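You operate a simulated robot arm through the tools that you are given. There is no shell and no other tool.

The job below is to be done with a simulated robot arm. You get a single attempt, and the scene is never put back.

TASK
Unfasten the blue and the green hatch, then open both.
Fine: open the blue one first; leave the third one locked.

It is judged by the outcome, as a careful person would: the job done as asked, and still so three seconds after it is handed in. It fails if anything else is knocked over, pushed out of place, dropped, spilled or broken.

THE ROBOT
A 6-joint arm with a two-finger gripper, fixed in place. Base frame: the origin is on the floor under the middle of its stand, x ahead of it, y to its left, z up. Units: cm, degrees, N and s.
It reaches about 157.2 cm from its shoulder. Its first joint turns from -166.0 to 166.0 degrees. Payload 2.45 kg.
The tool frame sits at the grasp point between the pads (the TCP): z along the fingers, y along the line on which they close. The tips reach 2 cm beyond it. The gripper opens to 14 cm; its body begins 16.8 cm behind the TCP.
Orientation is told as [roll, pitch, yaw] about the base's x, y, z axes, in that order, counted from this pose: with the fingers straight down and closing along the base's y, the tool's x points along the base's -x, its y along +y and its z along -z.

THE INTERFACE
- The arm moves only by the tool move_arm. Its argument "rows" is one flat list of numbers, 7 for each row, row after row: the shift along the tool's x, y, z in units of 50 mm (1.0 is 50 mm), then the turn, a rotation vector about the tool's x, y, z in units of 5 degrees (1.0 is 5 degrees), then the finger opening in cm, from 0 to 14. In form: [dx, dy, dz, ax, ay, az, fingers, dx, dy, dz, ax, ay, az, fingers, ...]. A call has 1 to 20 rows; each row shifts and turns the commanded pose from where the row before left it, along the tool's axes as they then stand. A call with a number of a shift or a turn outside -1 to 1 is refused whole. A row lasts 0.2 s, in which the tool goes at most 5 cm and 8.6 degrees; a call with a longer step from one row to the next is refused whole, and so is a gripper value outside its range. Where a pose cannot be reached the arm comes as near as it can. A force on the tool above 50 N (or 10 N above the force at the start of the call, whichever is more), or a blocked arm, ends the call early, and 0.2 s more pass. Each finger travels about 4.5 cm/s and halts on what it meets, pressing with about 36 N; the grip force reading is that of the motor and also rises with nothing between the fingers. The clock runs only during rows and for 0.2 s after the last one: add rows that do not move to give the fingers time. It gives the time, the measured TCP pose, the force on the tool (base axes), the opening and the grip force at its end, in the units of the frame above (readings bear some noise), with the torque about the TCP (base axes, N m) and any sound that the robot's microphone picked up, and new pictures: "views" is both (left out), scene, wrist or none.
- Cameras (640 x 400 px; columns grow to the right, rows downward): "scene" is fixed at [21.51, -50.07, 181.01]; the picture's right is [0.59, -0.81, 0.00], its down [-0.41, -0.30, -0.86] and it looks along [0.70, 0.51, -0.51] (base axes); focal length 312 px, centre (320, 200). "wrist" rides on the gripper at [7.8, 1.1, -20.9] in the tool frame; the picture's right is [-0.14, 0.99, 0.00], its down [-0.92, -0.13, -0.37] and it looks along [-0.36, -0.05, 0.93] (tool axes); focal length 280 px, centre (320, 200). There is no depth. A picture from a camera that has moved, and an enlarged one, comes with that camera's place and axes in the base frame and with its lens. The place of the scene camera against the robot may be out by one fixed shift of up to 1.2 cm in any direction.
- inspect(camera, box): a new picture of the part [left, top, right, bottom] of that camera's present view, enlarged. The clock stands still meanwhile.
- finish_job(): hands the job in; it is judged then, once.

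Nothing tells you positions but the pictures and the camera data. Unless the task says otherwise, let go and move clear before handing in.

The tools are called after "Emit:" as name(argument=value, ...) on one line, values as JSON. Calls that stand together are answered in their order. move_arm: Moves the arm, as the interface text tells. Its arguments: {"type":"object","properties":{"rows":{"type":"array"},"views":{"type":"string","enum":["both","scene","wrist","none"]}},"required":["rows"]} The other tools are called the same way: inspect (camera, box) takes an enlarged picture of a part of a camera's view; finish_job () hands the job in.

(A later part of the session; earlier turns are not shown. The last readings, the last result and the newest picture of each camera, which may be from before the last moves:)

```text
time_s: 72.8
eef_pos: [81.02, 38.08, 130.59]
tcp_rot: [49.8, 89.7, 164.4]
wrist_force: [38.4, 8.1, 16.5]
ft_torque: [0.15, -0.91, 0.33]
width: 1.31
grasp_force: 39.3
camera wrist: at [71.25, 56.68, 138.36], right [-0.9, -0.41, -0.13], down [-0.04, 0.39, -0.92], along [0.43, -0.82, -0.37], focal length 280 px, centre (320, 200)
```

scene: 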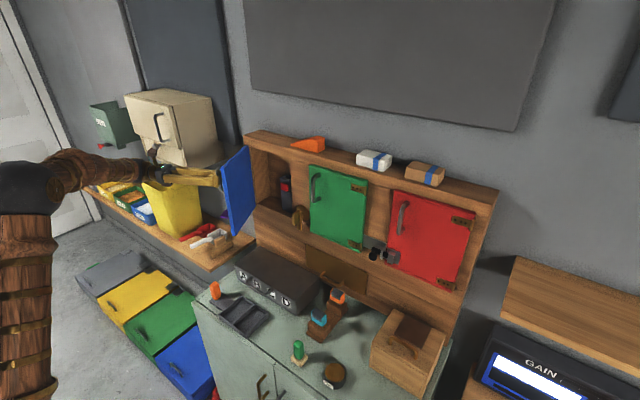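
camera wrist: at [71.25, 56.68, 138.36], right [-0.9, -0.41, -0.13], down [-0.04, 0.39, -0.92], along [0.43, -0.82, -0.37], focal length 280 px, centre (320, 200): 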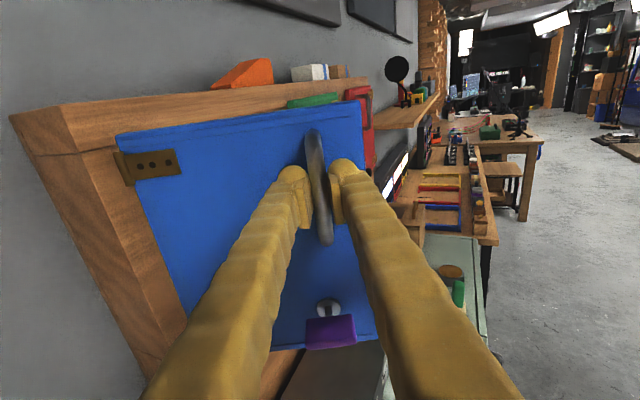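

About 65° open. I trim toward the hinge and a hair up, and continue carefully to about 75°.

Emit:
move_arm(rows=[0.02, -0.045, 0, 0, 0, 0, 0.5, 0, -0.05, -0.15, -0.5, 0, 0, 0.5, 0, -0.05, -0.15, -0.5, 0, 0, 0.5, 0, 0, 0, 0, 0, 0, 0.5], views="none")

Emit:
move_arm(rows=[0, -0.05, -0.15, -0.5, 0, 0, 0.5, 0, -0.05, -0.15, -0.5, 0, 0, 0.5, 0, 0, 0, 0, 0, 0, 0.5], views="both")

Emit:
inspect(camera="scene", box=[80, 80, 280, 205])

```text
time_s: 73.5
eef_pos: [80.84, 39.36, 130.52]
tcp_rot: [63.7, 89.5, 174.5]
wrist_force: [-9.3, -0.8, -2.1]
ft_torque: [0.34, -0.79, -0.06]
width: 1.27
grasp_force: 39.4
stopped in row 3: the force on the tool passed its limit at 59 N (the readings are from after the stop); the commanded pose is now the measured one
```

```text
time_s: 74.3
eef_pos: [80.73, 40.06, 130.51]
tcp_rot: [67.2, 89.5, 175.3]
wrist_force: [-19.5, -2.2, -6.6]
ft_torque: [0.47, -0.79, -0.24]
width: 1.29
grasp_force: 39.6
out of reach, approached as far as the arm can: row 2
camera wrist: at [73.21, 59.67, 138.37], right [-0.94, -0.31, -0.13], down [0.0, 0.39, -0.92], along [0.34, -0.87, -0.37], focal length 280 px, centre (320, 200)
```

scene: 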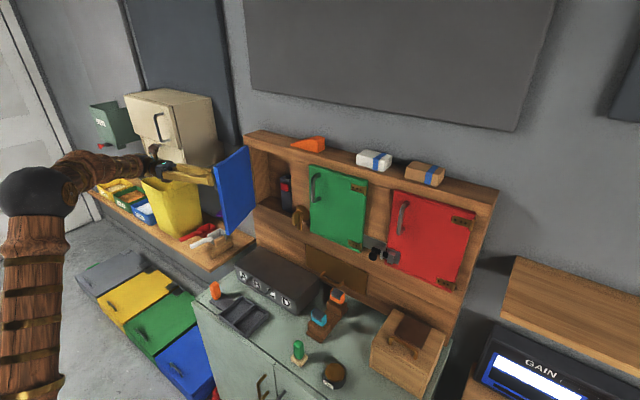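
wrist: 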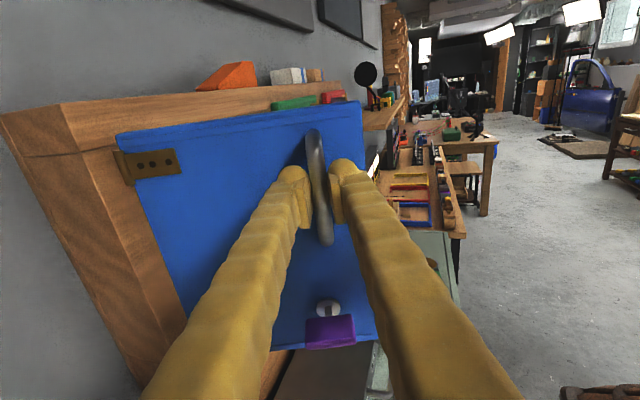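

```text
3.20 times, centred on (180, 142) of scene
camera zoom: at [21.51, -50.07, 181.01], right [0.59, -0.81, 0.0], down [-0.41, -0.3, -0.86], along [0.7, 0.51, -0.51], focal length 999 px, centre (768, 384)
```

zoom: 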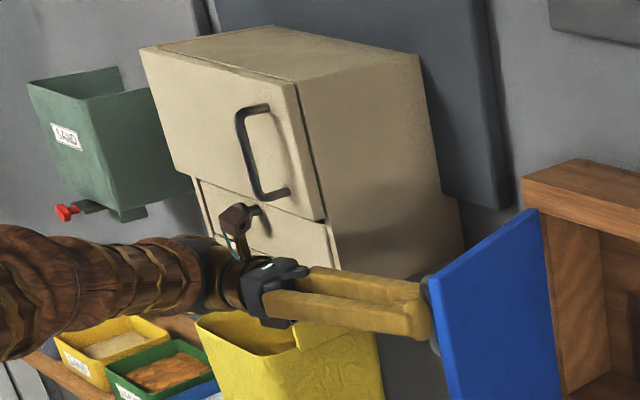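

The wrist reached its reach limit at about 72° of yaw, with blue ~72° open and the gripper still clear of the cream cabinet. I ease the yaw back slightly and carry the handle a little farther along the arc, letting the round bar pivot in the grip.

Emit:
move_arm(rows=[0, 0.028, 0, 0.5, 0, 0, 0.5, 0, -0.03, -0.106, 0, 0, 0, 0.5, 0, -0.03, -0.106, 0, 0, 0, 0.5, 0, 0, 0, 0, 0, 0, 0.5], views="none")

```text
time_s: 75.3
eef_pos: [80.72, 41.18, 130.54]
tcp_rot: [44.9, 89.5, 153.7]
wrist_force: [7.5, -0.1, 8.0]
ft_torque: [0.11, -0.86, 0.06]
width: 1.28
grasp_force: 39.7
```

Emit:
move_arm(rows=[0, -0.037, -0.108, 0, 0, 0, 0.5, 0, -0.037, -0.108, 0, 0, 0, 0.5, 0, -0.049, -0.105, 0, 0, 0, 0.5, 0, -0.049, -0.105, 0, 0, 0, 0.5, 0, 0, 0, 0, 0, 0, 0.5], views="both")

Emit:
inspect(camera="scene", box=[80, 80, 280, 205])

```text
time_s: 76.0
eef_pos: [80.65, 41.61, 130.56]
tcp_rot: [36.3, 89.6, 145.0]
wrist_force: [-16.3, -0.6, 1.1]
ft_torque: [0.16, -0.87, -0.21]
width: 1.26
grasp_force: 39.4
out of reach, approached as far as the arm can: row 1, 2, 3
stopped in row 3: the force on the tool passed its limit at 59 N (the readings are from after the stop); the commanded pose is now the measured one
camera wrist: at [72.97, 61.06, 138.43], right [-0.94, -0.32, -0.13], down [0.0, 0.39, -0.92], along [0.34, -0.86, -0.37], focal length 280 px, centre (320, 200)
```

scene: 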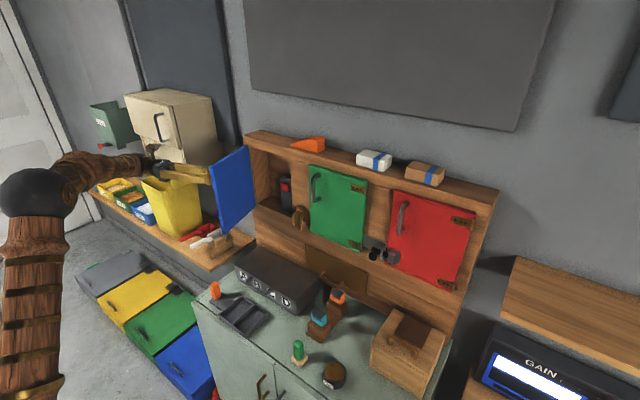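
wrist: 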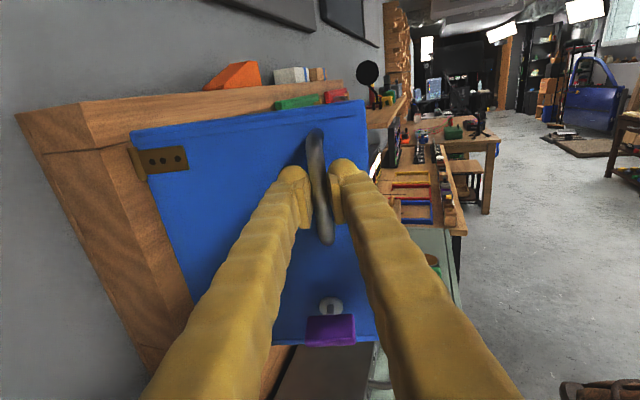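

```text
3.20 times, centred on (180, 142) of scene
camera zoom: at [21.51, -50.07, 181.01], right [0.59, -0.81, 0.0], down [-0.41, -0.3, -0.86], along [0.7, 0.51, -0.51], focal length 999 px, centre (768, 384)
```

zoom: 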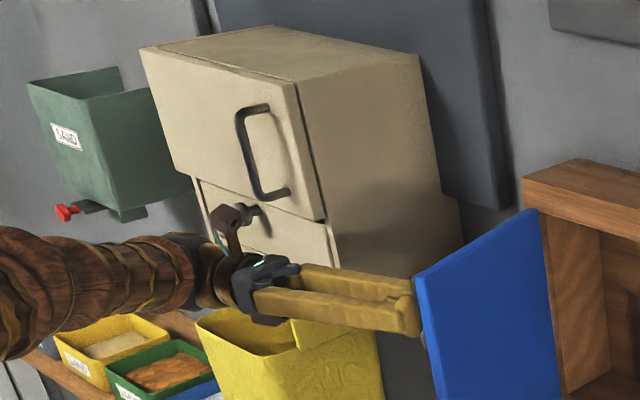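

Blue is about 75° open and the arm cannot go farther that way with this grip. I release the handle and back out, easing the yaw back as I go.

Emit:
move_arm(rows=[0, 0, 0, 0, 0, 0, 4, 0, 0, 0, 0, 0, 0, 4.5, 0, 0, 0, 0, 0, 0, 4.5, 0, 0, -0.1, 0.3, 0, 0, 4.5, 0, 0, -0.15, 0.3, 0, 0, 4.5, 0, 0, -0.15, 0.4, 0, 0, 4.5, 0, 0, -0.2, 0.4, 0, 0, 4.5, 0, 0, 0, 0, 0, 0, 4.5], views="both")

Emit:
inspect(camera="scene", box=[80, 80, 280, 205])

```text
time_s: 77.8
eef_pos: [79.52, 44.41, 130.45]
tcp_rot: [34.3, 89.5, 149.9]
wrist_force: [-0.6, -0.1, -0.7]
ft_torque: [0.01, -0.05, 0.01]
width: 4.49
grasp_force: 0.1
camera wrist: at [69.62, 62.86, 138.33], right [-0.89, -0.43, -0.13], down [-0.05, 0.39, -0.92], along [0.45, -0.81, -0.37], focal length 280 px, centre (320, 200)
```

scene: 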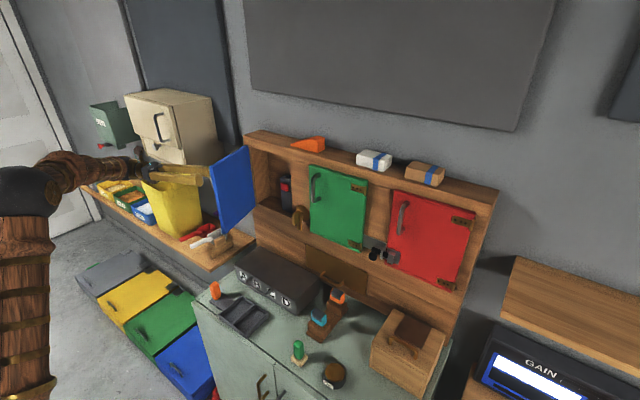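
wrist: 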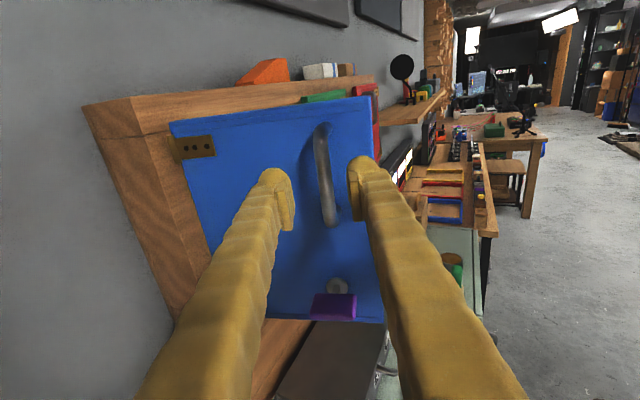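

```text
3.20 times, centred on (180, 142) of scene
camera zoom: at [21.51, -50.07, 181.01], right [0.59, -0.81, 0.0], down [-0.41, -0.3, -0.86], along [0.7, 0.51, -0.51], focal length 999 px, centre (768, 384)
```

zoom: 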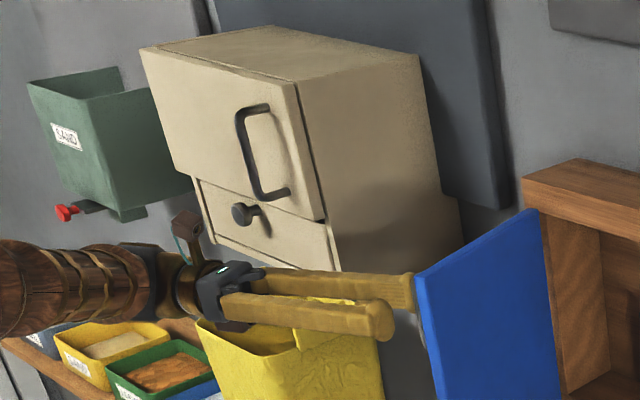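

The fingers are off the handle and blue stays where I left it. I back away, move left of the hatch toward the robot, and straighten the gripper.

Emit:
move_arm(rows=[0, 0, -0.4, 0, 0, 0, 4.5, 0, 0.6, -0.3, 0, 0, 0, 4.5, 0, 0.6, -0.3, 0, 0, 0, 4.5, 0, 0.6, -0.3, 0, 0, 0, 3, 0, 0.3, -0.15, 0, 0, 0, 2, 0, 0, 0, 1, 0, 0, 0.5, 0, 0, 0, 1, 0, 0, 0, 0, 0, 0, 1, 0, 0, 0, 0, 0, 0, 1, 0, 0, 0, 0, 0, 0, 1, 0, 0, 0, 0, 0, 0, 1, 0, 0, 0, 0, 0, 0, 1, 0, 0, 0, 0, 0, 0, 1, 0, 0, 0, 0, 0, 0, 1, 0, 0, 0, 0, 0, 0, 1, 0, 0, 0, 0, 0, 0, 1, 0, 0, 0, 0, 0, 0, 1, 0, 0, 0, 0, 0, 0, 1, 0, 0, 0, 0, 0, 0, 0.85, 0, 0, 0], views="both")

```text
time_s: 81.8
eef_pos: [67.48, 45.74, 130.16]
tcp_rot: [-28.2, 89.5, 156.7]
wrist_force: [-0.4, -0.8, -0.2]
ft_torque: [-0.01, 0.01, -0.03]
width: 0.01
grasp_force: 29.3
out of reach, approached as far as the arm can: row 5
camera wrist: at [46.78, 42.91, 138.14], right [0.09, -0.99, -0.14], down [-0.39, 0.1, -0.92], along [0.92, 0.13, -0.37], focal length 280 px, centre (320, 200)
```

scene: 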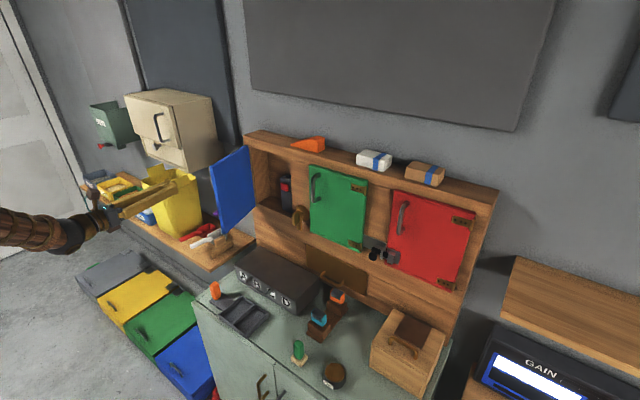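
wrist: 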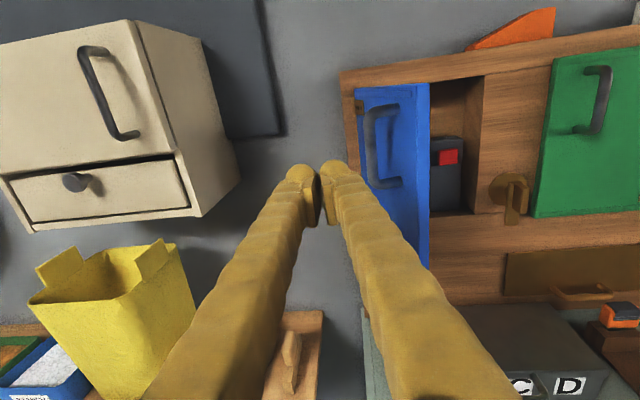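

Blue hangs open at about 75° with its key side outward. I straighten the yaw, move right to y≈20, then I will come in past its free edge to push it wider from inside.

Emit:
move_arm(rows=[0, 0, 0, -0.98, 0, 0, 0, -0.14, 0.73, 0, 0, 0, 0, 0, -0.14, 0.73, 0, 0, 0, 0, 0, -0.14, 0.73, 0, 0, 0, 0, 0, -0.14, 0.73, 0, 0, 0, 0, 0, -0.14, 0.73, 0, 0, 0, 0, 0, -0.14, 0.73, 0, 0, 0, 0, 0, -0.14, 0.73, 0, 0, 0, 0, 0, 0, 0, 0, 0, 0, 0, 0], views="both")

```text
time_s: 83.8
eef_pos: [67.73, 20.36, 125.48]
tcp_rot: [-31.6, 89.6, 148.5]
wrist_force: [0.2, 0.2, -0.6]
ft_torque: [-0.01, -0.03, -0.01]
width: 0.0
grasp_force: 29.1
camera wrist: at [46.85, 19.24, 133.4], right [0.0, -0.99, -0.14], down [-0.38, 0.13, -0.92], along [0.93, 0.05, -0.37], focal length 280 px, centre (320, 200)
```

scene: 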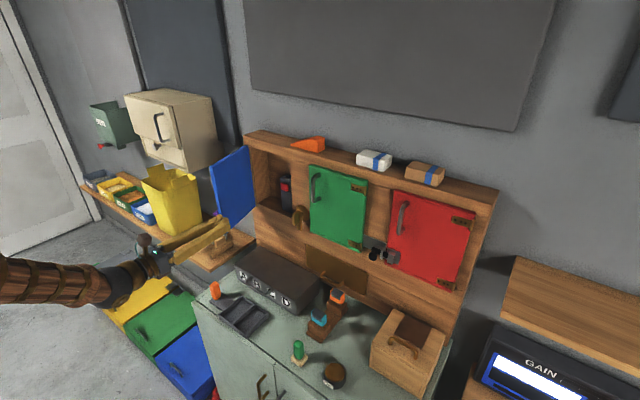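
wrist: 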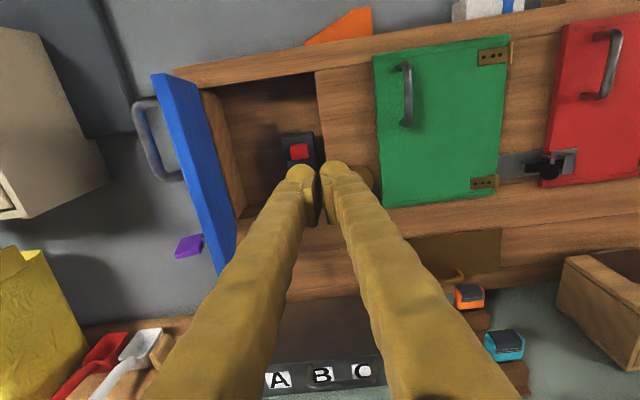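

Clear path in front of the open compartment. I advance to x≈84 (well short of the board), then sweep toward +y to nudge the hatch wider.

Emit:
move_arm(rows=[0, 0, 0.65, 0, 0, 0, 0, 0, 0, 0.65, 0, 0, 0, 0, 0, 0, 0.65, 0, 0, 0, 0, 0, 0, 0.65, 0, 0, 0, 0, 0, 0, 0.5, 0, 0, 0, 0, 0, -0.5, 0, 0, 0, 0, 0, 0, -0.5, 0, 0, 0, 0, 0, 0, -0.5, 0, 0, 0, 0, 0, 0, -0.4, 0, 0, 0, 0, 0, 0, 0, 0, 0, 0, 0, 0], views="both")

```text
time_s: 86.0
eef_pos: [83.36, 29.7, 125.2]
tcp_rot: [-28.6, 89.5, 151.4]
wrist_force: [-0.5, -0.5, 0.1]
ft_torque: [0.02, 0.02, -0.01]
width: 0.0
grasp_force: 29.6
camera wrist: at [62.33, 28.68, 133.1], right [0.0, -0.99, -0.14], down [-0.38, 0.13, -0.92], along [0.93, 0.05, -0.37], focal length 280 px, centre (320, 200)
```

scene: 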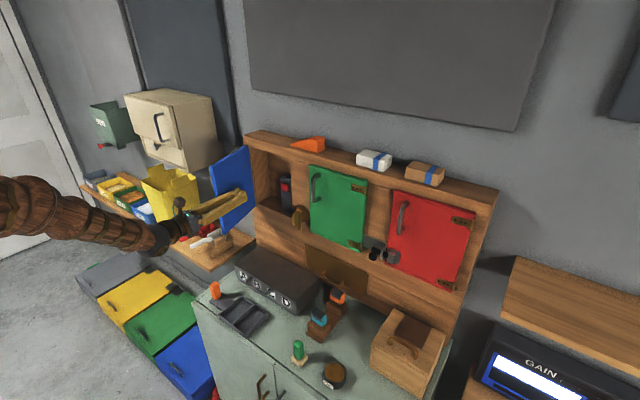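
wrist: 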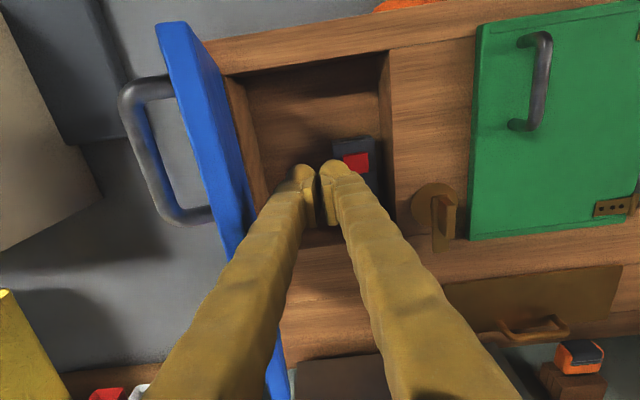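

The closed fingers are inside the hatch. I sweep gently toward +y.

Emit:
move_arm(rows=[0, -0.2, 0, 0, 0, 0, 0, 0, -0.2, 0, 0, 0, 0, 0, 0, -0.2, 0, 0, 0, 0, 0, 0, -0.2, 0, 0, 0, 0, 0, 0, -0.2, 0, 0, 0, 0, 0, 0, 0, 0, 0, 0, 0, 0], views="both")

```text
time_s: 87.3
eef_pos: [83.12, 34.79, 125.11]
tcp_rot: [-29.6, 89.5, 150.5]
wrist_force: [0.0, 0.5, 0.3]
ft_torque: [-0.02, 0.01, 0.01]
width: 0.0
grasp_force: 30.0
camera wrist: at [62.16, 33.68, 133.11], right [0.0, -0.99, -0.14], down [-0.38, 0.13, -0.92], along [0.93, 0.05, -0.37], focal length 280 px, centre (320, 200)
```

scene: 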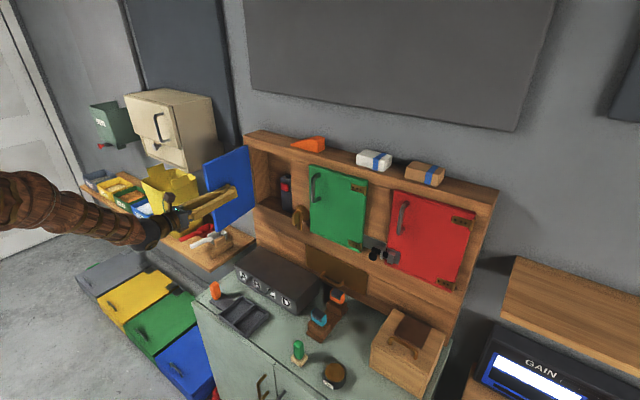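
wrist: 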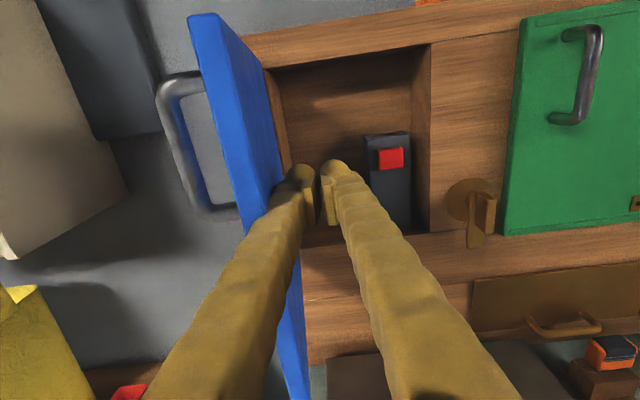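

The hatch yields to the nudge with negligible force. I go 3.5 cm farther.

Emit:
move_arm(rows=[0, -0.2, 0, 0, 0, 0, 0, 0, -0.2, 0, 0, 0, 0, 0, 0, -0.2, 0, 0, 0, 0, 0, 0, -0.12, 0, 0, 0, 0, 0, 0, 0, 0, 0, 0, 0, 0], views="both")

```text
time_s: 88.5
eef_pos: [83.07, 38.32, 125.13]
tcp_rot: [-29.5, 89.5, 150.6]
wrist_force: [-0.2, 0.3, -0.3]
ft_torque: [-0.03, -0.01, 0.03]
width: 0.0
grasp_force: 29.3
camera wrist: at [62.18, 37.24, 133.16], right [0.0, -0.99, -0.14], down [-0.38, 0.13, -0.92], along [0.93, 0.05, -0.37], focal length 280 px, centre (320, 200)
```

scene: 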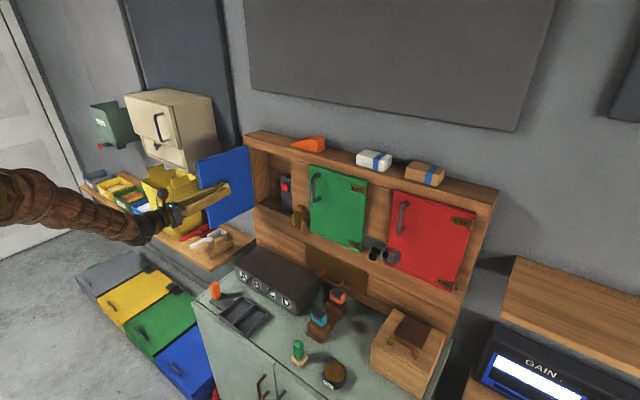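
wrist: 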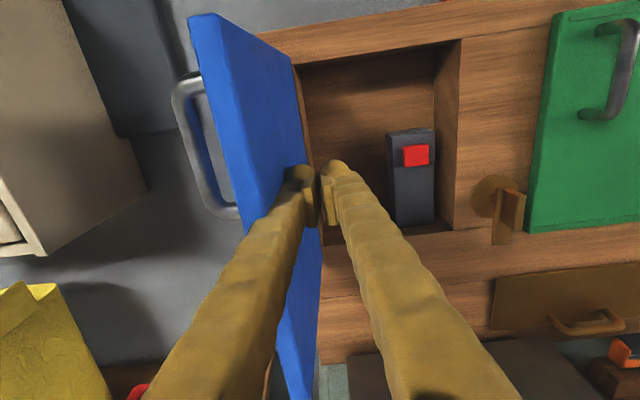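

Blue now stands at about 90° or a bit more, and stays. I withdraw from it and go across to the green handle at about (93.8, 5.8, 130.5).

Emit:
move_arm(rows=[0, 0.5, 0, 0, 0, 0, 0, 0, 0.7, 0, 0, 0, 0, 0, 0, 0.4, -0.7, 0, 0, 0, 2, 0.1, 0.6, -0.3, 0, 0, 0, 4, 0.2, 0.7, 0, 0, 0, 0, 5, 0.2, 0.7, 0, 0, 0, 0, 5, 0.2, 0.7, 0, 0, 0, 0, 5, 0.2, 0.7, 0, 0, 0, 0, 5, 0.18, 0.7, 0, 0, 0, 0, 5, 0, 0.8, 0, 0, 0, 0, 5, 0, 0.1, 0, 0, 0, 0, 5, 0, 0, 0, 0, 0, 0, 5], views="both")

Emit:
inspect(camera="wrist", box=[220, 90, 420, 215])

```text
time_s: 91.2
eef_pos: [77.75, 7.23, 130.82]
tcp_rot: [-21.5, 89.4, 157.8]
wrist_force: [-0.3, 0.2, -0.3]
ft_torque: [0.03, -0.02, -0.01]
width: 4.99
grasp_force: 0.1
out of reach, approached as far as the arm can: row 10, 11
camera wrist: at [56.85, 6.4, 138.81], right [-0.01, -0.99, -0.14], down [-0.38, 0.14, -0.92], along [0.93, 0.04, -0.37], focal length 280 px, centre (320, 200)
```

scene: 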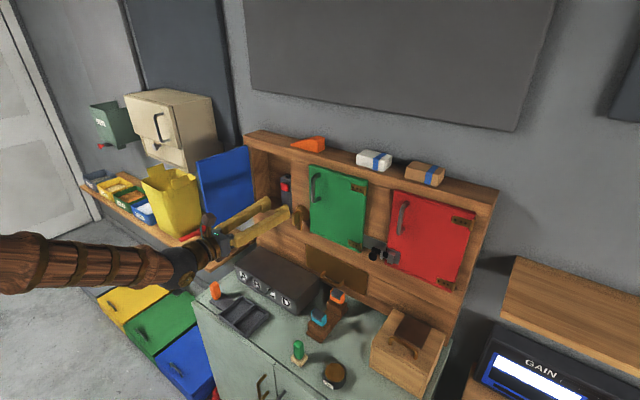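
wrist: 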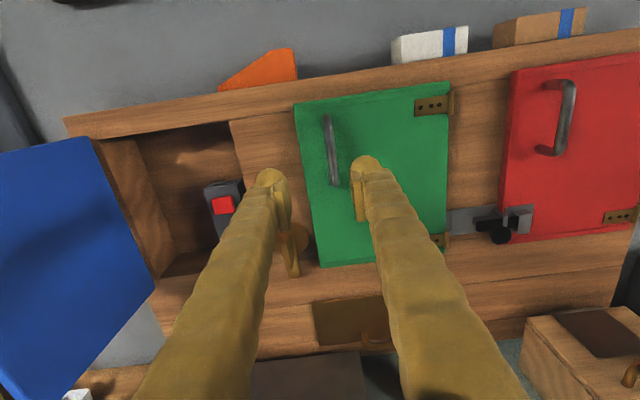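

```text
3.20 times, centred on (320, 152) of wrist
camera zoom: at [56.85, 6.4, 138.81], right [-0.01, -0.99, -0.14], down [-0.38, 0.14, -0.92], along [0.93, 0.04, -0.37], focal length 897 px, centre (320, 352)
```

zoom: 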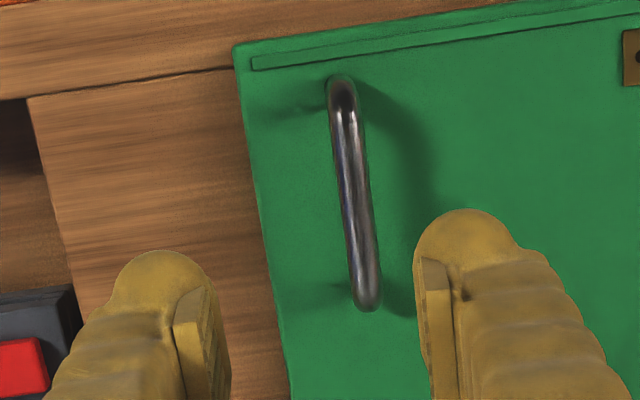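

Blue stands wide open and stays. Here the arm reports the last bit toward -y out of reach, most likely a wrist singularity with the forearm in line with the tool. I first go a little lower and see whether y≈5.8 becomes reachable.

Emit:
move_arm(rows=[-0.5, -0.1, -0.2, 0, 0, 0, 5, -0.5, 0, 0, 0, 0, 0, 5, -0.5, 0, 0, 0, 0, 0, 5, -0.5, 0, 0, 0, 0, 0, 5, -0.5, 0, 0, 0, 0, 0, 5, 0, 0, 0, 0, 0, 0, 5], views="scene")

```text
time_s: 92.5
eef_pos: [76.18, 9.57, 118.59]
tcp_rot: [-25.5, 89.4, 153.8]
wrist_force: [-0.3, 0.3, 0.2]
ft_torque: [0.01, 0.01, -0.02]
width: 4.99
grasp_force: 0.0
out of reach, approached as far as the arm can: row 2, 3, 4, 5
```

scene: 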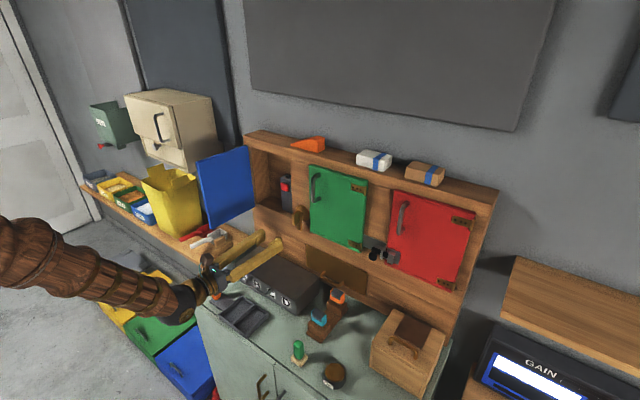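

Lower is no better, so it is a joint limit tied to this roll, not the height. Rolling +180° (camera below) should free it for green's swing, so I roll back in two halves.

Emit:
move_arm(rows=[0, 0, -0.2, 0, 0, 1, 5, 0, 0, 0, 0, 0, 1, 5, 0, 0, 0, 0, 0, 1, 5, 0, 0, 0, 0, 0, 1, 5, 0, 0, 0, 0, 0, 1, 5, 0, 0, 0, 0, 0, 1, 5, 0, 0, 0, 0, 0, 1, 5, 0, 0, 0, 0, 0, 1, 5, 0, 0, 0, 0, 0, 1, 5, 0, 0, 0, 0, 0, 1, 5, 0, 0, 0, 0, 0, 1, 5, 0, 0, 0, 0, 0, 1, 5, 0, 0, 0, 0, 0, 1, 5, 0, 0, 0, 0, 0, 1, 5, 0, 0, 0, 0, 0, 1, 5, 0, 0, 0, 0, 0, 1, 5, 0, 0, 0, 0, 0, 1, 5, 0, 0, 0, 0, 0, 1, 5], views="scene")

```text
time_s: 96.3
eef_pos: [75.24, 9.65, 118.73]
tcp_rot: [-89.5, -0.3, 89.7]
wrist_force: [-0.8, -1.3, -0.7]
ft_torque: [0.02, -0.03, 0.0]
width: 5.02
grasp_force: 0.0
```

scene: 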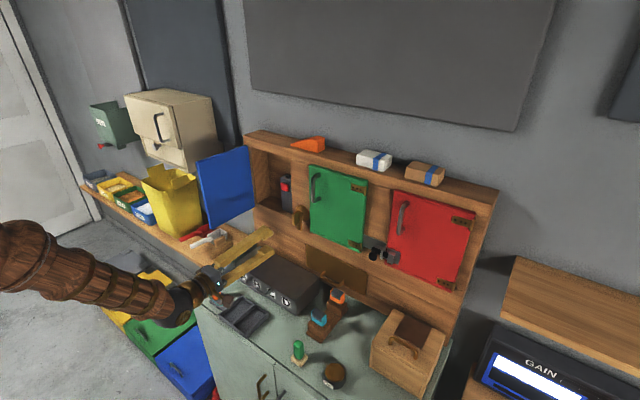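

Emit:
move_arm(rows=[0, 0, 0, 0, 0, 1, 5, 0, 0, 0, 0, 0, 1, 5, 0, 0, 0, 0, 0, 1, 5, 0, 0, 0, 0, 0, 1, 5, 0, 0, 0, 0, 0, 1, 5, 0, 0, 0, 0, 0, 1, 5, 0, 0, 0, 0, 0, 1, 5, 0, 0, 0, 0, 0, 1, 5, 0, 0, 0, 0, 0, 1, 5, 0, 0, 0, 0, 0, 1, 5, 0, 0, 0, 0, 0, 1, 5, 0, 0, 0, 0, 0, 1, 5, 0, 0, 0, 0, 0, 1, 5, 0, 0, 0, 0, 0, 1, 5, 0, 0, 0, 0, 0, 1, 5, 0, 0, 0, 0, 0, 1, 5, 0, 0, 0, 0, 0, 1, 5, 0, 0, 0, 0, 0, 1, 5], views="wrist")

```text
time_s: 100.2
eef_pos: [75.36, 9.86, 118.64]
tcp_rot: [32.5, -89.4, -32.8]
wrist_force: [-0.2, -0.1, -0.9]
ft_torque: [0.01, 0.0, 0.03]
width: 5.0
grasp_force: 0.1
camera wrist: at [54.3, 10.99, 111.0], right [0.01, 0.99, 0.14], down [-0.36, -0.13, 0.92], along [0.93, -0.06, 0.36], focal length 280 px, centre (320, 200)
```

wrist: 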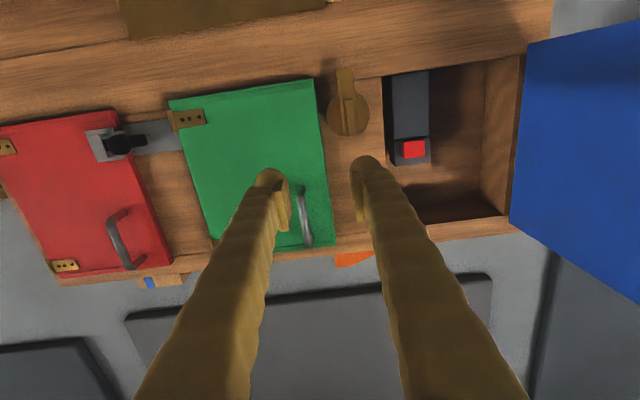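

Roll is back to zero, no reach warnings. I move up to the green handle's height and y≈5.8.

Emit:
move_arm(rows=[-0.595, -0.2, 0, 0, 0, 0, 5, -0.595, -0.2, 0, 0, 0, 0, 5, -0.595, -0.2, 0, 0, 0, 0, 5, -0.595, -0.2, 0, 0, 0, 0, 5, 0, 0, 0, 0, 0, 0, 5], views="wrist")

Emit:
inspect(camera="wrist", box=[220, 120, 420, 245])

```text
time_s: 101.3
eef_pos: [75.03, 6.97, 130.74]
tcp_rot: [24.3, -89.5, -24.9]
wrist_force: [0.1, -0.7, 0.3]
ft_torque: [-0.01, -0.01, -0.03]
width: 4.99
grasp_force: 0.0
out of reach, approached as far as the arm can: row 2, 3, 4
camera wrist: at [54.08, 8.4, 123.15], right [0.01, 0.99, 0.14], down [-0.36, -0.13, 0.92], along [0.93, -0.06, 0.36], focal length 280 px, centre (320, 200)
```

wrist: 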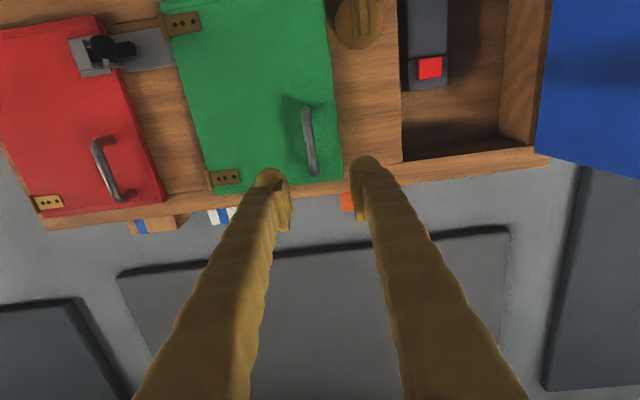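

```text
3.20 times, centred on (320, 182) of wrist
camera zoom: at [54.08, 8.4, 123.15], right [0.01, 0.99, 0.14], down [-0.36, -0.13, 0.92], along [0.93, -0.06, 0.36], focal length 897 px, centre (320, 256)
```

zoom: 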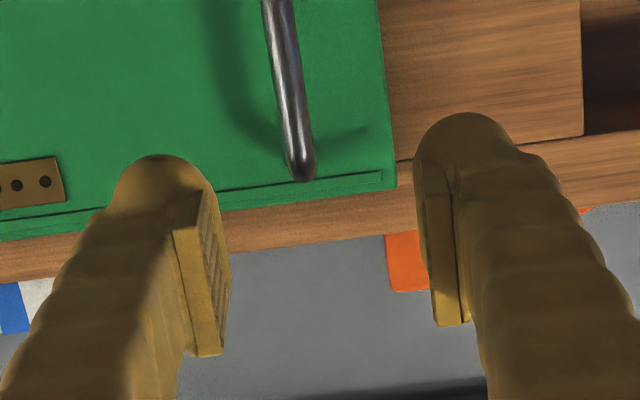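

Same limit at this roll, so the wrist is on the wrong side of its singularity for -y work. I'll go round it: back off, pitch the fingers down, yaw to +50°, and pitch up again on the other side. First the back-off and pitch-down.

Emit:
move_arm(rows=[0, 0.6, -0.7, 0, 0, 0, 5, 0, 0.6, -0.7, 0, 0, 0, 5, 0, 0, 0, 0, 1, 0, 5, 0, 0, 0, 0, 1, 0, 5, 0, 0, 0, 0, 1, 0, 5, 0, 0, 0, 0, 1, 0, 5, 0, 0, 0, 0, 1, 0, 5, 0, 0, 0, 0, 1, 0, 5, 0, 0, 0, 0, 1, 0, 5, 0, 0, 0, 0, 1, 0, 5, 0, 0, 0, 0, 1, 0, 5, 0, 0, 0, 0, 1, 0, 5, 0, 0, 0, 0, 1, 0, 5, 0, 0, 0, 0, 1, 0, 5, 0, 0, 0, 0, 0, 0, 5], views="both")

```text
time_s: 104.5
eef_pos: [68.15, 12.86, 131.02]
tcp_rot: [0.3, -29.5, 0.0]
wrist_force: [0.0, 0.3, 0.2]
ft_torque: [0.0, -0.01, 0.0]
width: 4.99
grasp_force: 0.0
camera wrist: at [51.01, 14.01, 145.29], right [0.12, 0.99, 0.07], down [0.62, -0.13, 0.77], along [0.78, -0.05, -0.63], focal length 280 px, centre (320, 200)
```

scene: 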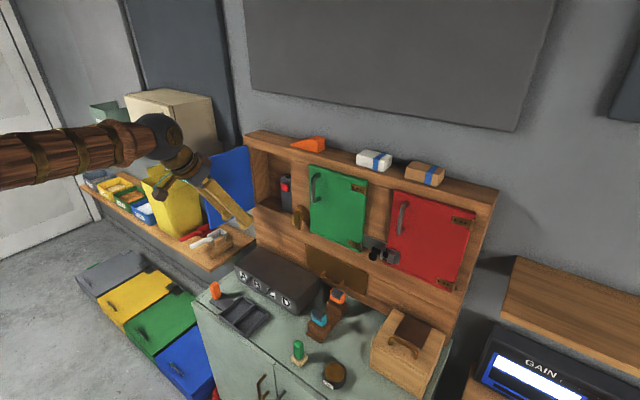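
wrist: 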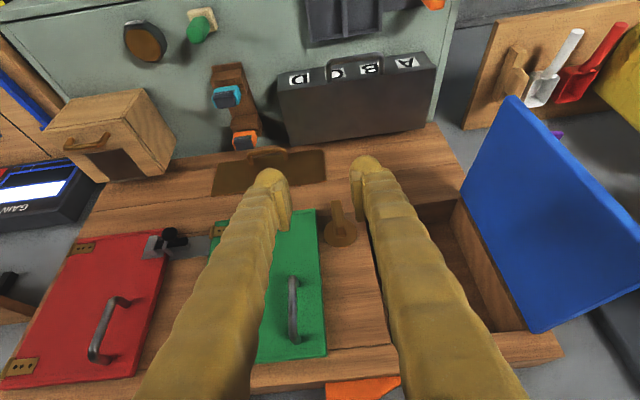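

Fingers now point steeply down. I yaw +50° about the vertical at this spot.

Emit:
move_arm(rows=[0, 0, 0, -0.492, 0, -0.87, 5, 0, 0, 0, -0.492, 0, -0.87, 5, 0, 0, 0, -0.492, 0, -0.87, 5, 0, 0, 0, -0.492, 0, -0.87, 5, 0, 0, 0, -0.492, 0, -0.87, 5, 0, 0, 0, -0.492, 0, -0.87, 5, 0, 0, 0, -0.492, 0, -0.87, 5, 0, 0, 0, -0.492, 0, -0.87, 5, 0, 0, 0, -0.492, 0, -0.87, 5, 0, 0, 0, -0.492, 0, -0.87, 5, 0, 0, 0, 0, 0, 0, 5], views="scene")

```text
time_s: 107.0
eef_pos: [68.13, 12.96, 131.03]
tcp_rot: [0.1, -29.7, 49.9]
wrist_force: [0.6, 0.2, 1.0]
ft_torque: [-0.02, -0.02, 0.04]
width: 4.98
grasp_force: 0.0
```

scene: 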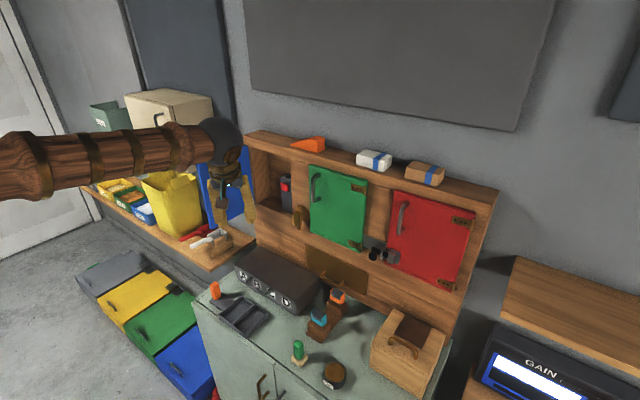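

Yaw is +50°. Now I pitch back up to horizontal on this side.

Emit:
move_arm(rows=[0, 0, 0, 0, -1, 0, 5, 0, 0, 0, 0, -1, 0, 5, 0, 0, 0, 0, -1, 0, 5, 0, 0, 0, 0, -1, 0, 5, 0, 0, 0, 0, -1, 0, 5, 0, 0, 0, 0, -1, 0, 5, 0, 0, 0, 0, -1, 0, 5, 0, 0, 0, 0, -1, 0, 5, 0, 0, 0, 0, -1, 0, 5, 0, 0, 0, 0, -1, 0, 5, 0, 0, 0, 0, -1, 0, 5, 0, 0, 0, 0, -1, 0, 5, 0, 0, 0, 0, 0, 0, 5], views="both")

```text
time_s: 109.8
eef_pos: [68.2, 12.99, 130.96]
tcp_rot: [21.5, -89.8, 28.5]
wrist_force: [0.3, -0.1, 0.1]
ft_torque: [0.0, -0.03, 0.02]
width: 4.97
grasp_force: 0.0
camera wrist: at [53.84, -2.29, 123.14], right [-0.76, 0.64, 0.14], down [-0.14, -0.36, 0.92], along [0.64, 0.68, 0.36], focal length 280 px, centre (320, 200)
```

scene: 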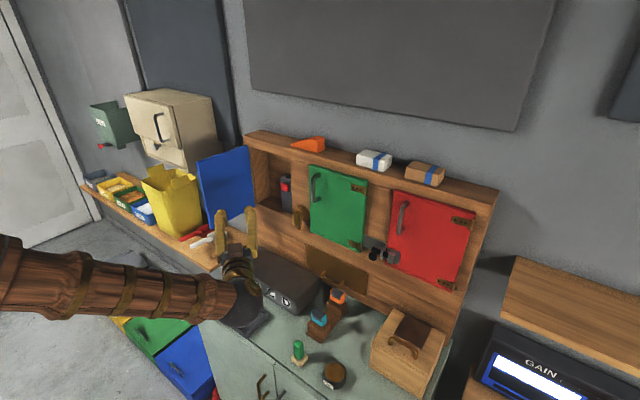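
wrist: 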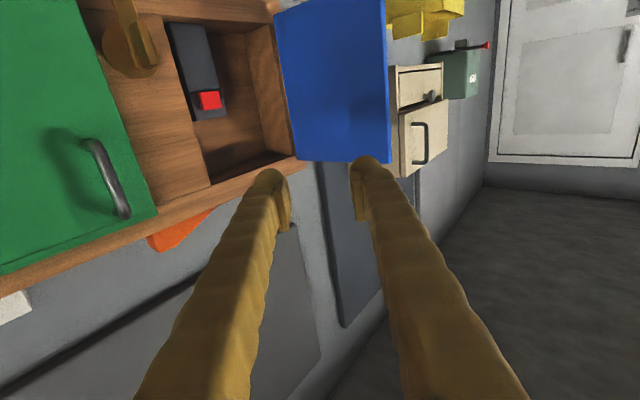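

This side works: fingers horizontal at yaw +50° with no reach warnings. I bring the yaw down to about +17° and move in front of the green handle.

Emit:
move_arm(rows=[0, 0, 0, 0.943, 0, 0, 5, 0, 0, 0, 0.943, 0, 0, 5, 0, 0, 0, 0.943, 0, 0, 5, 0, 0, 0, 0.943, 0, 0, 5, 0, 0, 0, 0.943, 0, 0, 5, 0, 0, 0, 0.943, 0, 0, 5, 0, 0, 0, 0.943, 0, 0, 5, 0.025, -0.7, 0.4, 0, 0, 0, 5, 0.025, -0.7, 0.4, 0, 0, 0, 5, 0.025, -0.7, 0.4, 0, 0, 0, 5, 0.025, -0.7, 0.4, 0, 0, 0, 5, 0, 0, 0, 0, 0, 0, 5], views="both")

Emit:
inspect(camera="wrist", box=[200, 90, 420, 215])

```text
time_s: 112.3
eef_pos: [79.92, 1.85, 130.22]
tcp_rot: [-15.1, -89.7, 32.1]
wrist_force: [-0.1, 0.4, -0.5]
ft_torque: [-0.02, 0.01, -0.02]
width: 5.0
grasp_force: 0.2
camera wrist: at [59.55, -3.1, 122.48], right [-0.29, 0.95, 0.14], down [-0.31, -0.23, 0.92], along [0.91, 0.23, 0.36], focal length 280 px, centre (320, 200)
```

scene: 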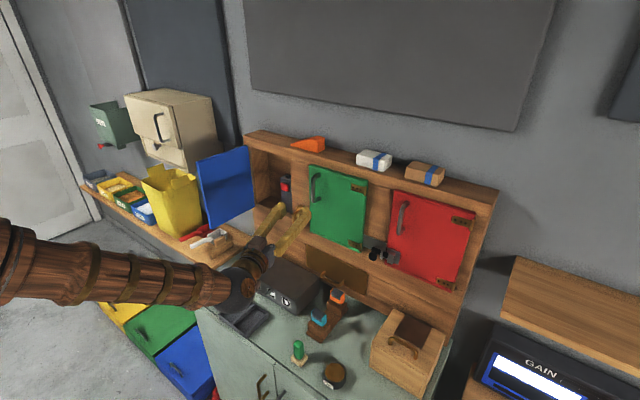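
wrist: 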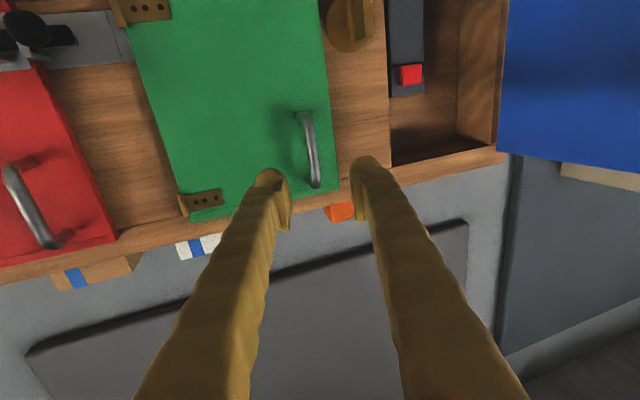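

```text
2.91 times, centred on (310, 152) of wrist
camera zoom: at [59.55, -3.1, 122.48], right [-0.29, 0.95, 0.14], down [-0.31, -0.23, 0.92], along [0.91, 0.23, 0.36], focal length 816 px, centre (349, 338)
```

zoom: 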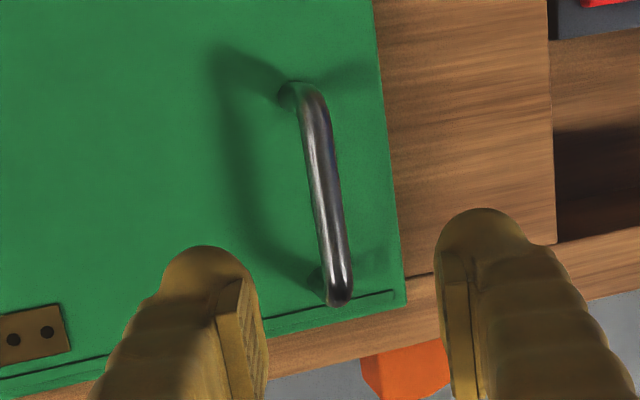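

The bar is at about (93.75, 5.6), z≈126–134, and the gripper reaches here without warnings. I approach along the tool axis, correcting 4 mm sideways.

Emit:
move_arm(rows=[0, -0.045, 0.5, 0, 0, 0, 4, 0, -0.045, 0.5, 0, 0, 0, 4, 0, 0, 0.5, 0, 0, 0, 4, 0, 0, 0.4, 0, 0, 0, 4, 0, 0, 0.3, 0, 0, 0, 4, 0, 0, 0, 0, 0, 0, 4], views="wrist")

Emit:
inspect(camera="wrist", box=[200, 90, 420, 215])

Emit:
inspect(camera="scene", box=[260, 150, 356, 210])

```text
time_s: 113.8
eef_pos: [90.7, 4.76, 130.22]
tcp_rot: [-12.0, -89.6, 29.1]
wrist_force: [0.5, 0.2, 0.2]
ft_torque: [0.02, -0.01, 0.0]
width: 4.0
grasp_force: 0.0
camera wrist: at [70.26, -0.22, 122.5], right [-0.29, 0.95, 0.14], down [-0.31, -0.23, 0.92], along [0.91, 0.23, 0.36], focal length 280 px, centre (320, 200)
```

wrist: 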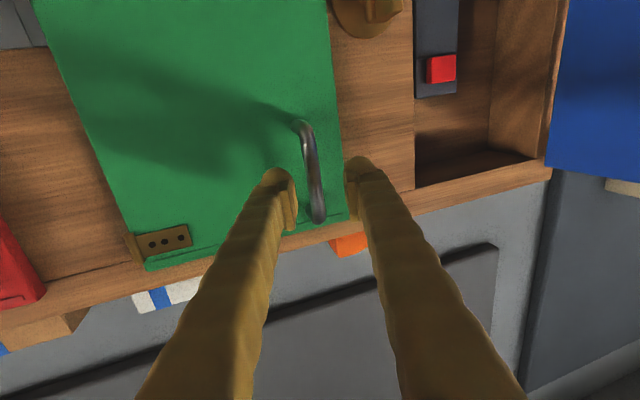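

```text
2.91 times, centred on (310, 152) of wrist
camera zoom: at [70.26, -0.22, 122.5], right [-0.29, 0.95, 0.14], down [-0.31, -0.23, 0.92], along [0.91, 0.23, 0.36], focal length 816 px, centre (349, 338)
```

zoom: 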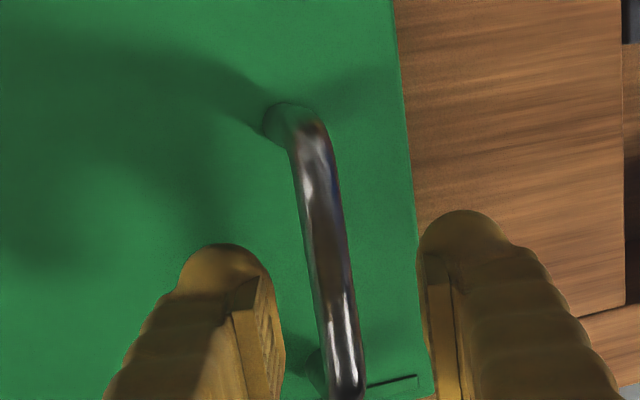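

```text
6.67 times, centred on (308, 180) of scene
camera zoom: at [21.51, -50.07, 181.01], right [0.59, -0.81, 0.0], down [-0.41, -0.3, -0.86], along [0.7, 0.51, -0.51], focal length 2082 px, centre (400, 333)
```

zoom: 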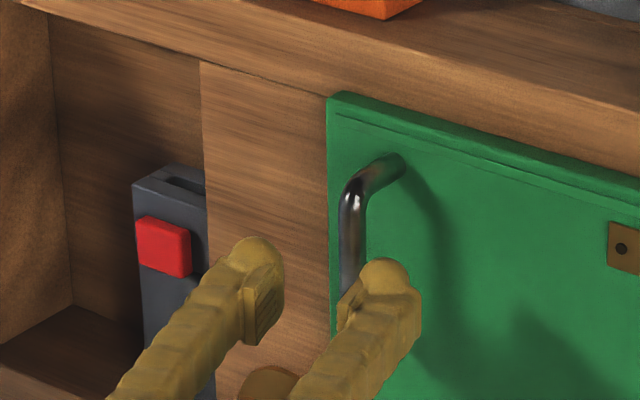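

The bar lies on the gripper's centre line. I advance the last 3 cm and close.

Emit:
move_arm(rows=[0, 0, 0.3, 0, 0, 0, 4, 0, 0, 0.3, 0, 0, 0, 4, 0, 0, 0, 0, 0, 0, 2, 0, 0, 0, 0, 0, 0, 0.5, 0, 0, 0, 0, 0, 0, 0.5, 0, 0, 0, 0, 0, 0, 0.5, 0, 0, 0, 0, 0, 0, 0.5], views="wrist")

Emit:
inspect(camera="scene", box=[260, 150, 356, 210])

```text
time_s: 115.3
eef_pos: [93.49, 5.58, 130.27]
tcp_rot: [-10.2, -89.7, 27.2]
wrist_force: [5.1, -25.0, 3.7]
ft_torque: [0.24, 0.01, -0.33]
width: 2.2
grasp_force: 12.9
camera wrist: at [73.1, 0.53, 122.6], right [-0.29, 0.95, 0.14], down [-0.31, -0.23, 0.92], along [0.91, 0.22, 0.36], focal length 280 px, centre (320, 200)
```

wrist: 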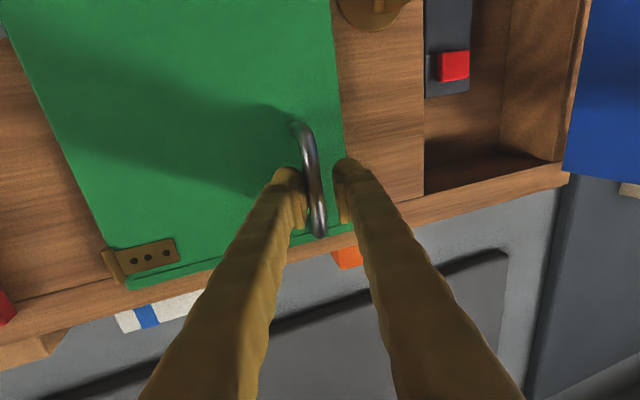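

```text
6.67 times, centred on (308, 180) of scene
camera zoom: at [21.51, -50.07, 181.01], right [0.59, -0.81, 0.0], down [-0.41, -0.3, -0.86], along [0.7, 0.51, -0.51], focal length 2082 px, centre (400, 333)
```

zoom: 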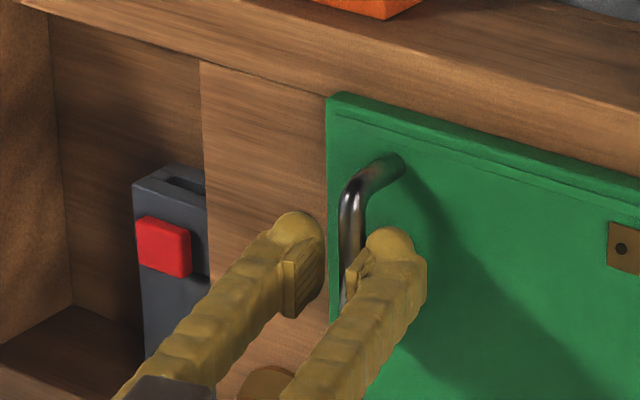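

The right finger touched first, so the bar sits ~4 mm toward -y. I shift by that amount and let the fingers finish closing.

Emit:
move_arm(rows=[0, -0.045, 0, 0, 0, 0, 1.5, 0, -0.045, 0, 0, 0, 0, 0.5, 0, 0, 0, 0, 0, 0, 0.5, 0, 0, 0, 0, 0, 0, 0.5], views="wrist")

```text
time_s: 116.3
eef_pos: [93.57, 5.19, 130.35]
tcp_rot: [-10.3, -89.7, 27.4]
wrist_force: [3.3, -13.8, 0.4]
ft_torque: [0.16, 0.03, -0.15]
width: 1.41
grasp_force: 6.8
camera wrist: at [73.2, 0.13, 122.59], right [-0.29, 0.95, 0.14], down [-0.31, -0.23, 0.92], along [0.91, 0.22, 0.36], focal length 280 px, centre (320, 200)
```

wrist: 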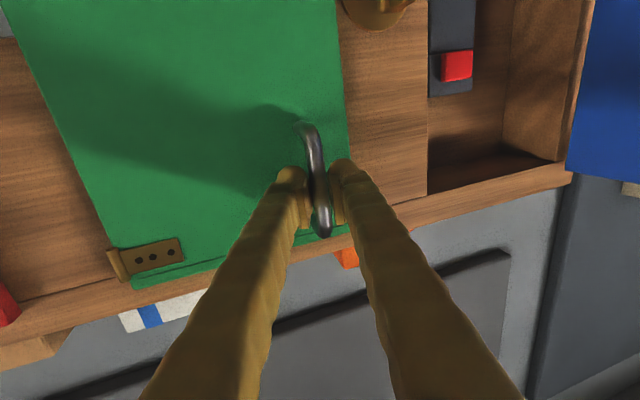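

Emit:
move_arm(rows=[0, -0.02, 0, 0, 0, 0, 0.5, 0, 0, 0, 0, 0, 0, 0.5, 0, 0, 0, 0, 0, 0, 0.5], views="none")

```text
time_s: 117.2
eef_pos: [93.53, 5.08, 130.34]
tcp_rot: [-9.9, -89.7, 27.0]
wrist_force: [-0.6, 1.7, -5.5]
ft_torque: [0.79, 0.35, 0.0]
width: 1.3
grasp_force: 39.7
```

Firm grip on the green handle (1.3 cm, 39.7 N). I start pulling along its arc, hinge at about (99.1, -12.2), in 2.5° steps.

Emit:
move_arm(rows=[0, -0.005, -0.158, -0.5, 0, 0, 0.5, 0, -0.005, -0.158, -0.5, 0, 0, 0.5, 0, 0, 0, 0, 0, 0, 0.5], views="both")

```text
time_s: 118.0
eef_pos: [92.06, 4.66, 130.39]
tcp_rot: [-13.6, -89.7, 35.7]
wrist_force: [-1.3, 1.7, -2.4]
ft_torque: [0.77, 0.35, 0.03]
width: 1.27
grasp_force: 39.6
camera wrist: at [72.28, -2.22, 122.58], right [-0.37, 0.92, 0.14], down [-0.29, -0.25, 0.92], along [0.88, 0.3, 0.36], focal length 280 px, centre (320, 200)
```

scene: 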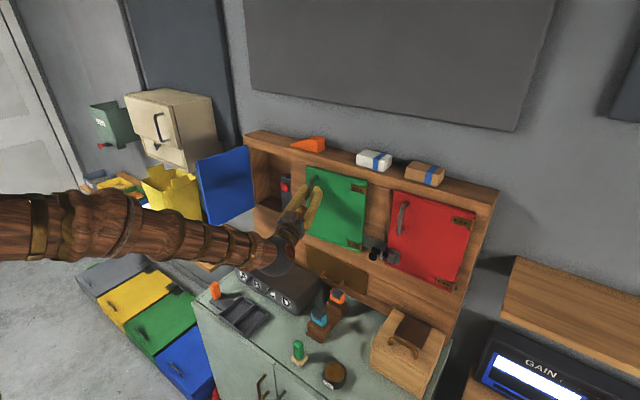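
wrist: 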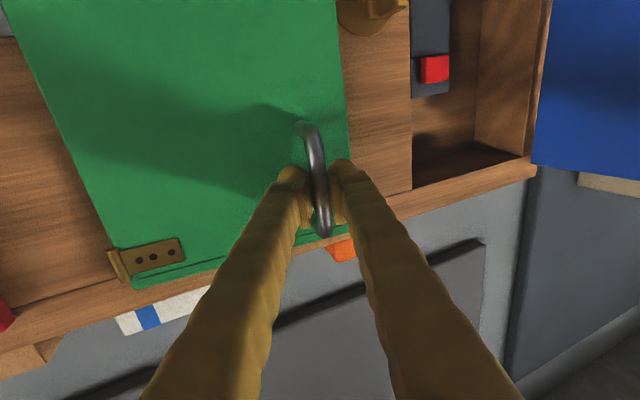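

Green moves freely with almost no side force. I continue the arc.

Emit:
move_arm(rows=[0, -0.005, -0.158, -0.5, 0, 0, 0.5, 0, -0.005, -0.158, -0.5, 0, 0, 0.5, 0, -0.005, -0.158, -0.5, 0, 0, 0.5, 0, -0.005, -0.158, -0.5, 0, 0, 0.5, 0, 0, 0, 0, 0, 0, 0.5], views="none")

```text
time_s: 119.2
eef_pos: [89.26, 3.08, 130.31]
tcp_rot: [0.5, -89.7, 31.6]
wrist_force: [-8.4, 14.4, -15.8]
ft_torque: [0.65, 0.63, 0.15]
width: 1.27
grasp_force: 39.1
```

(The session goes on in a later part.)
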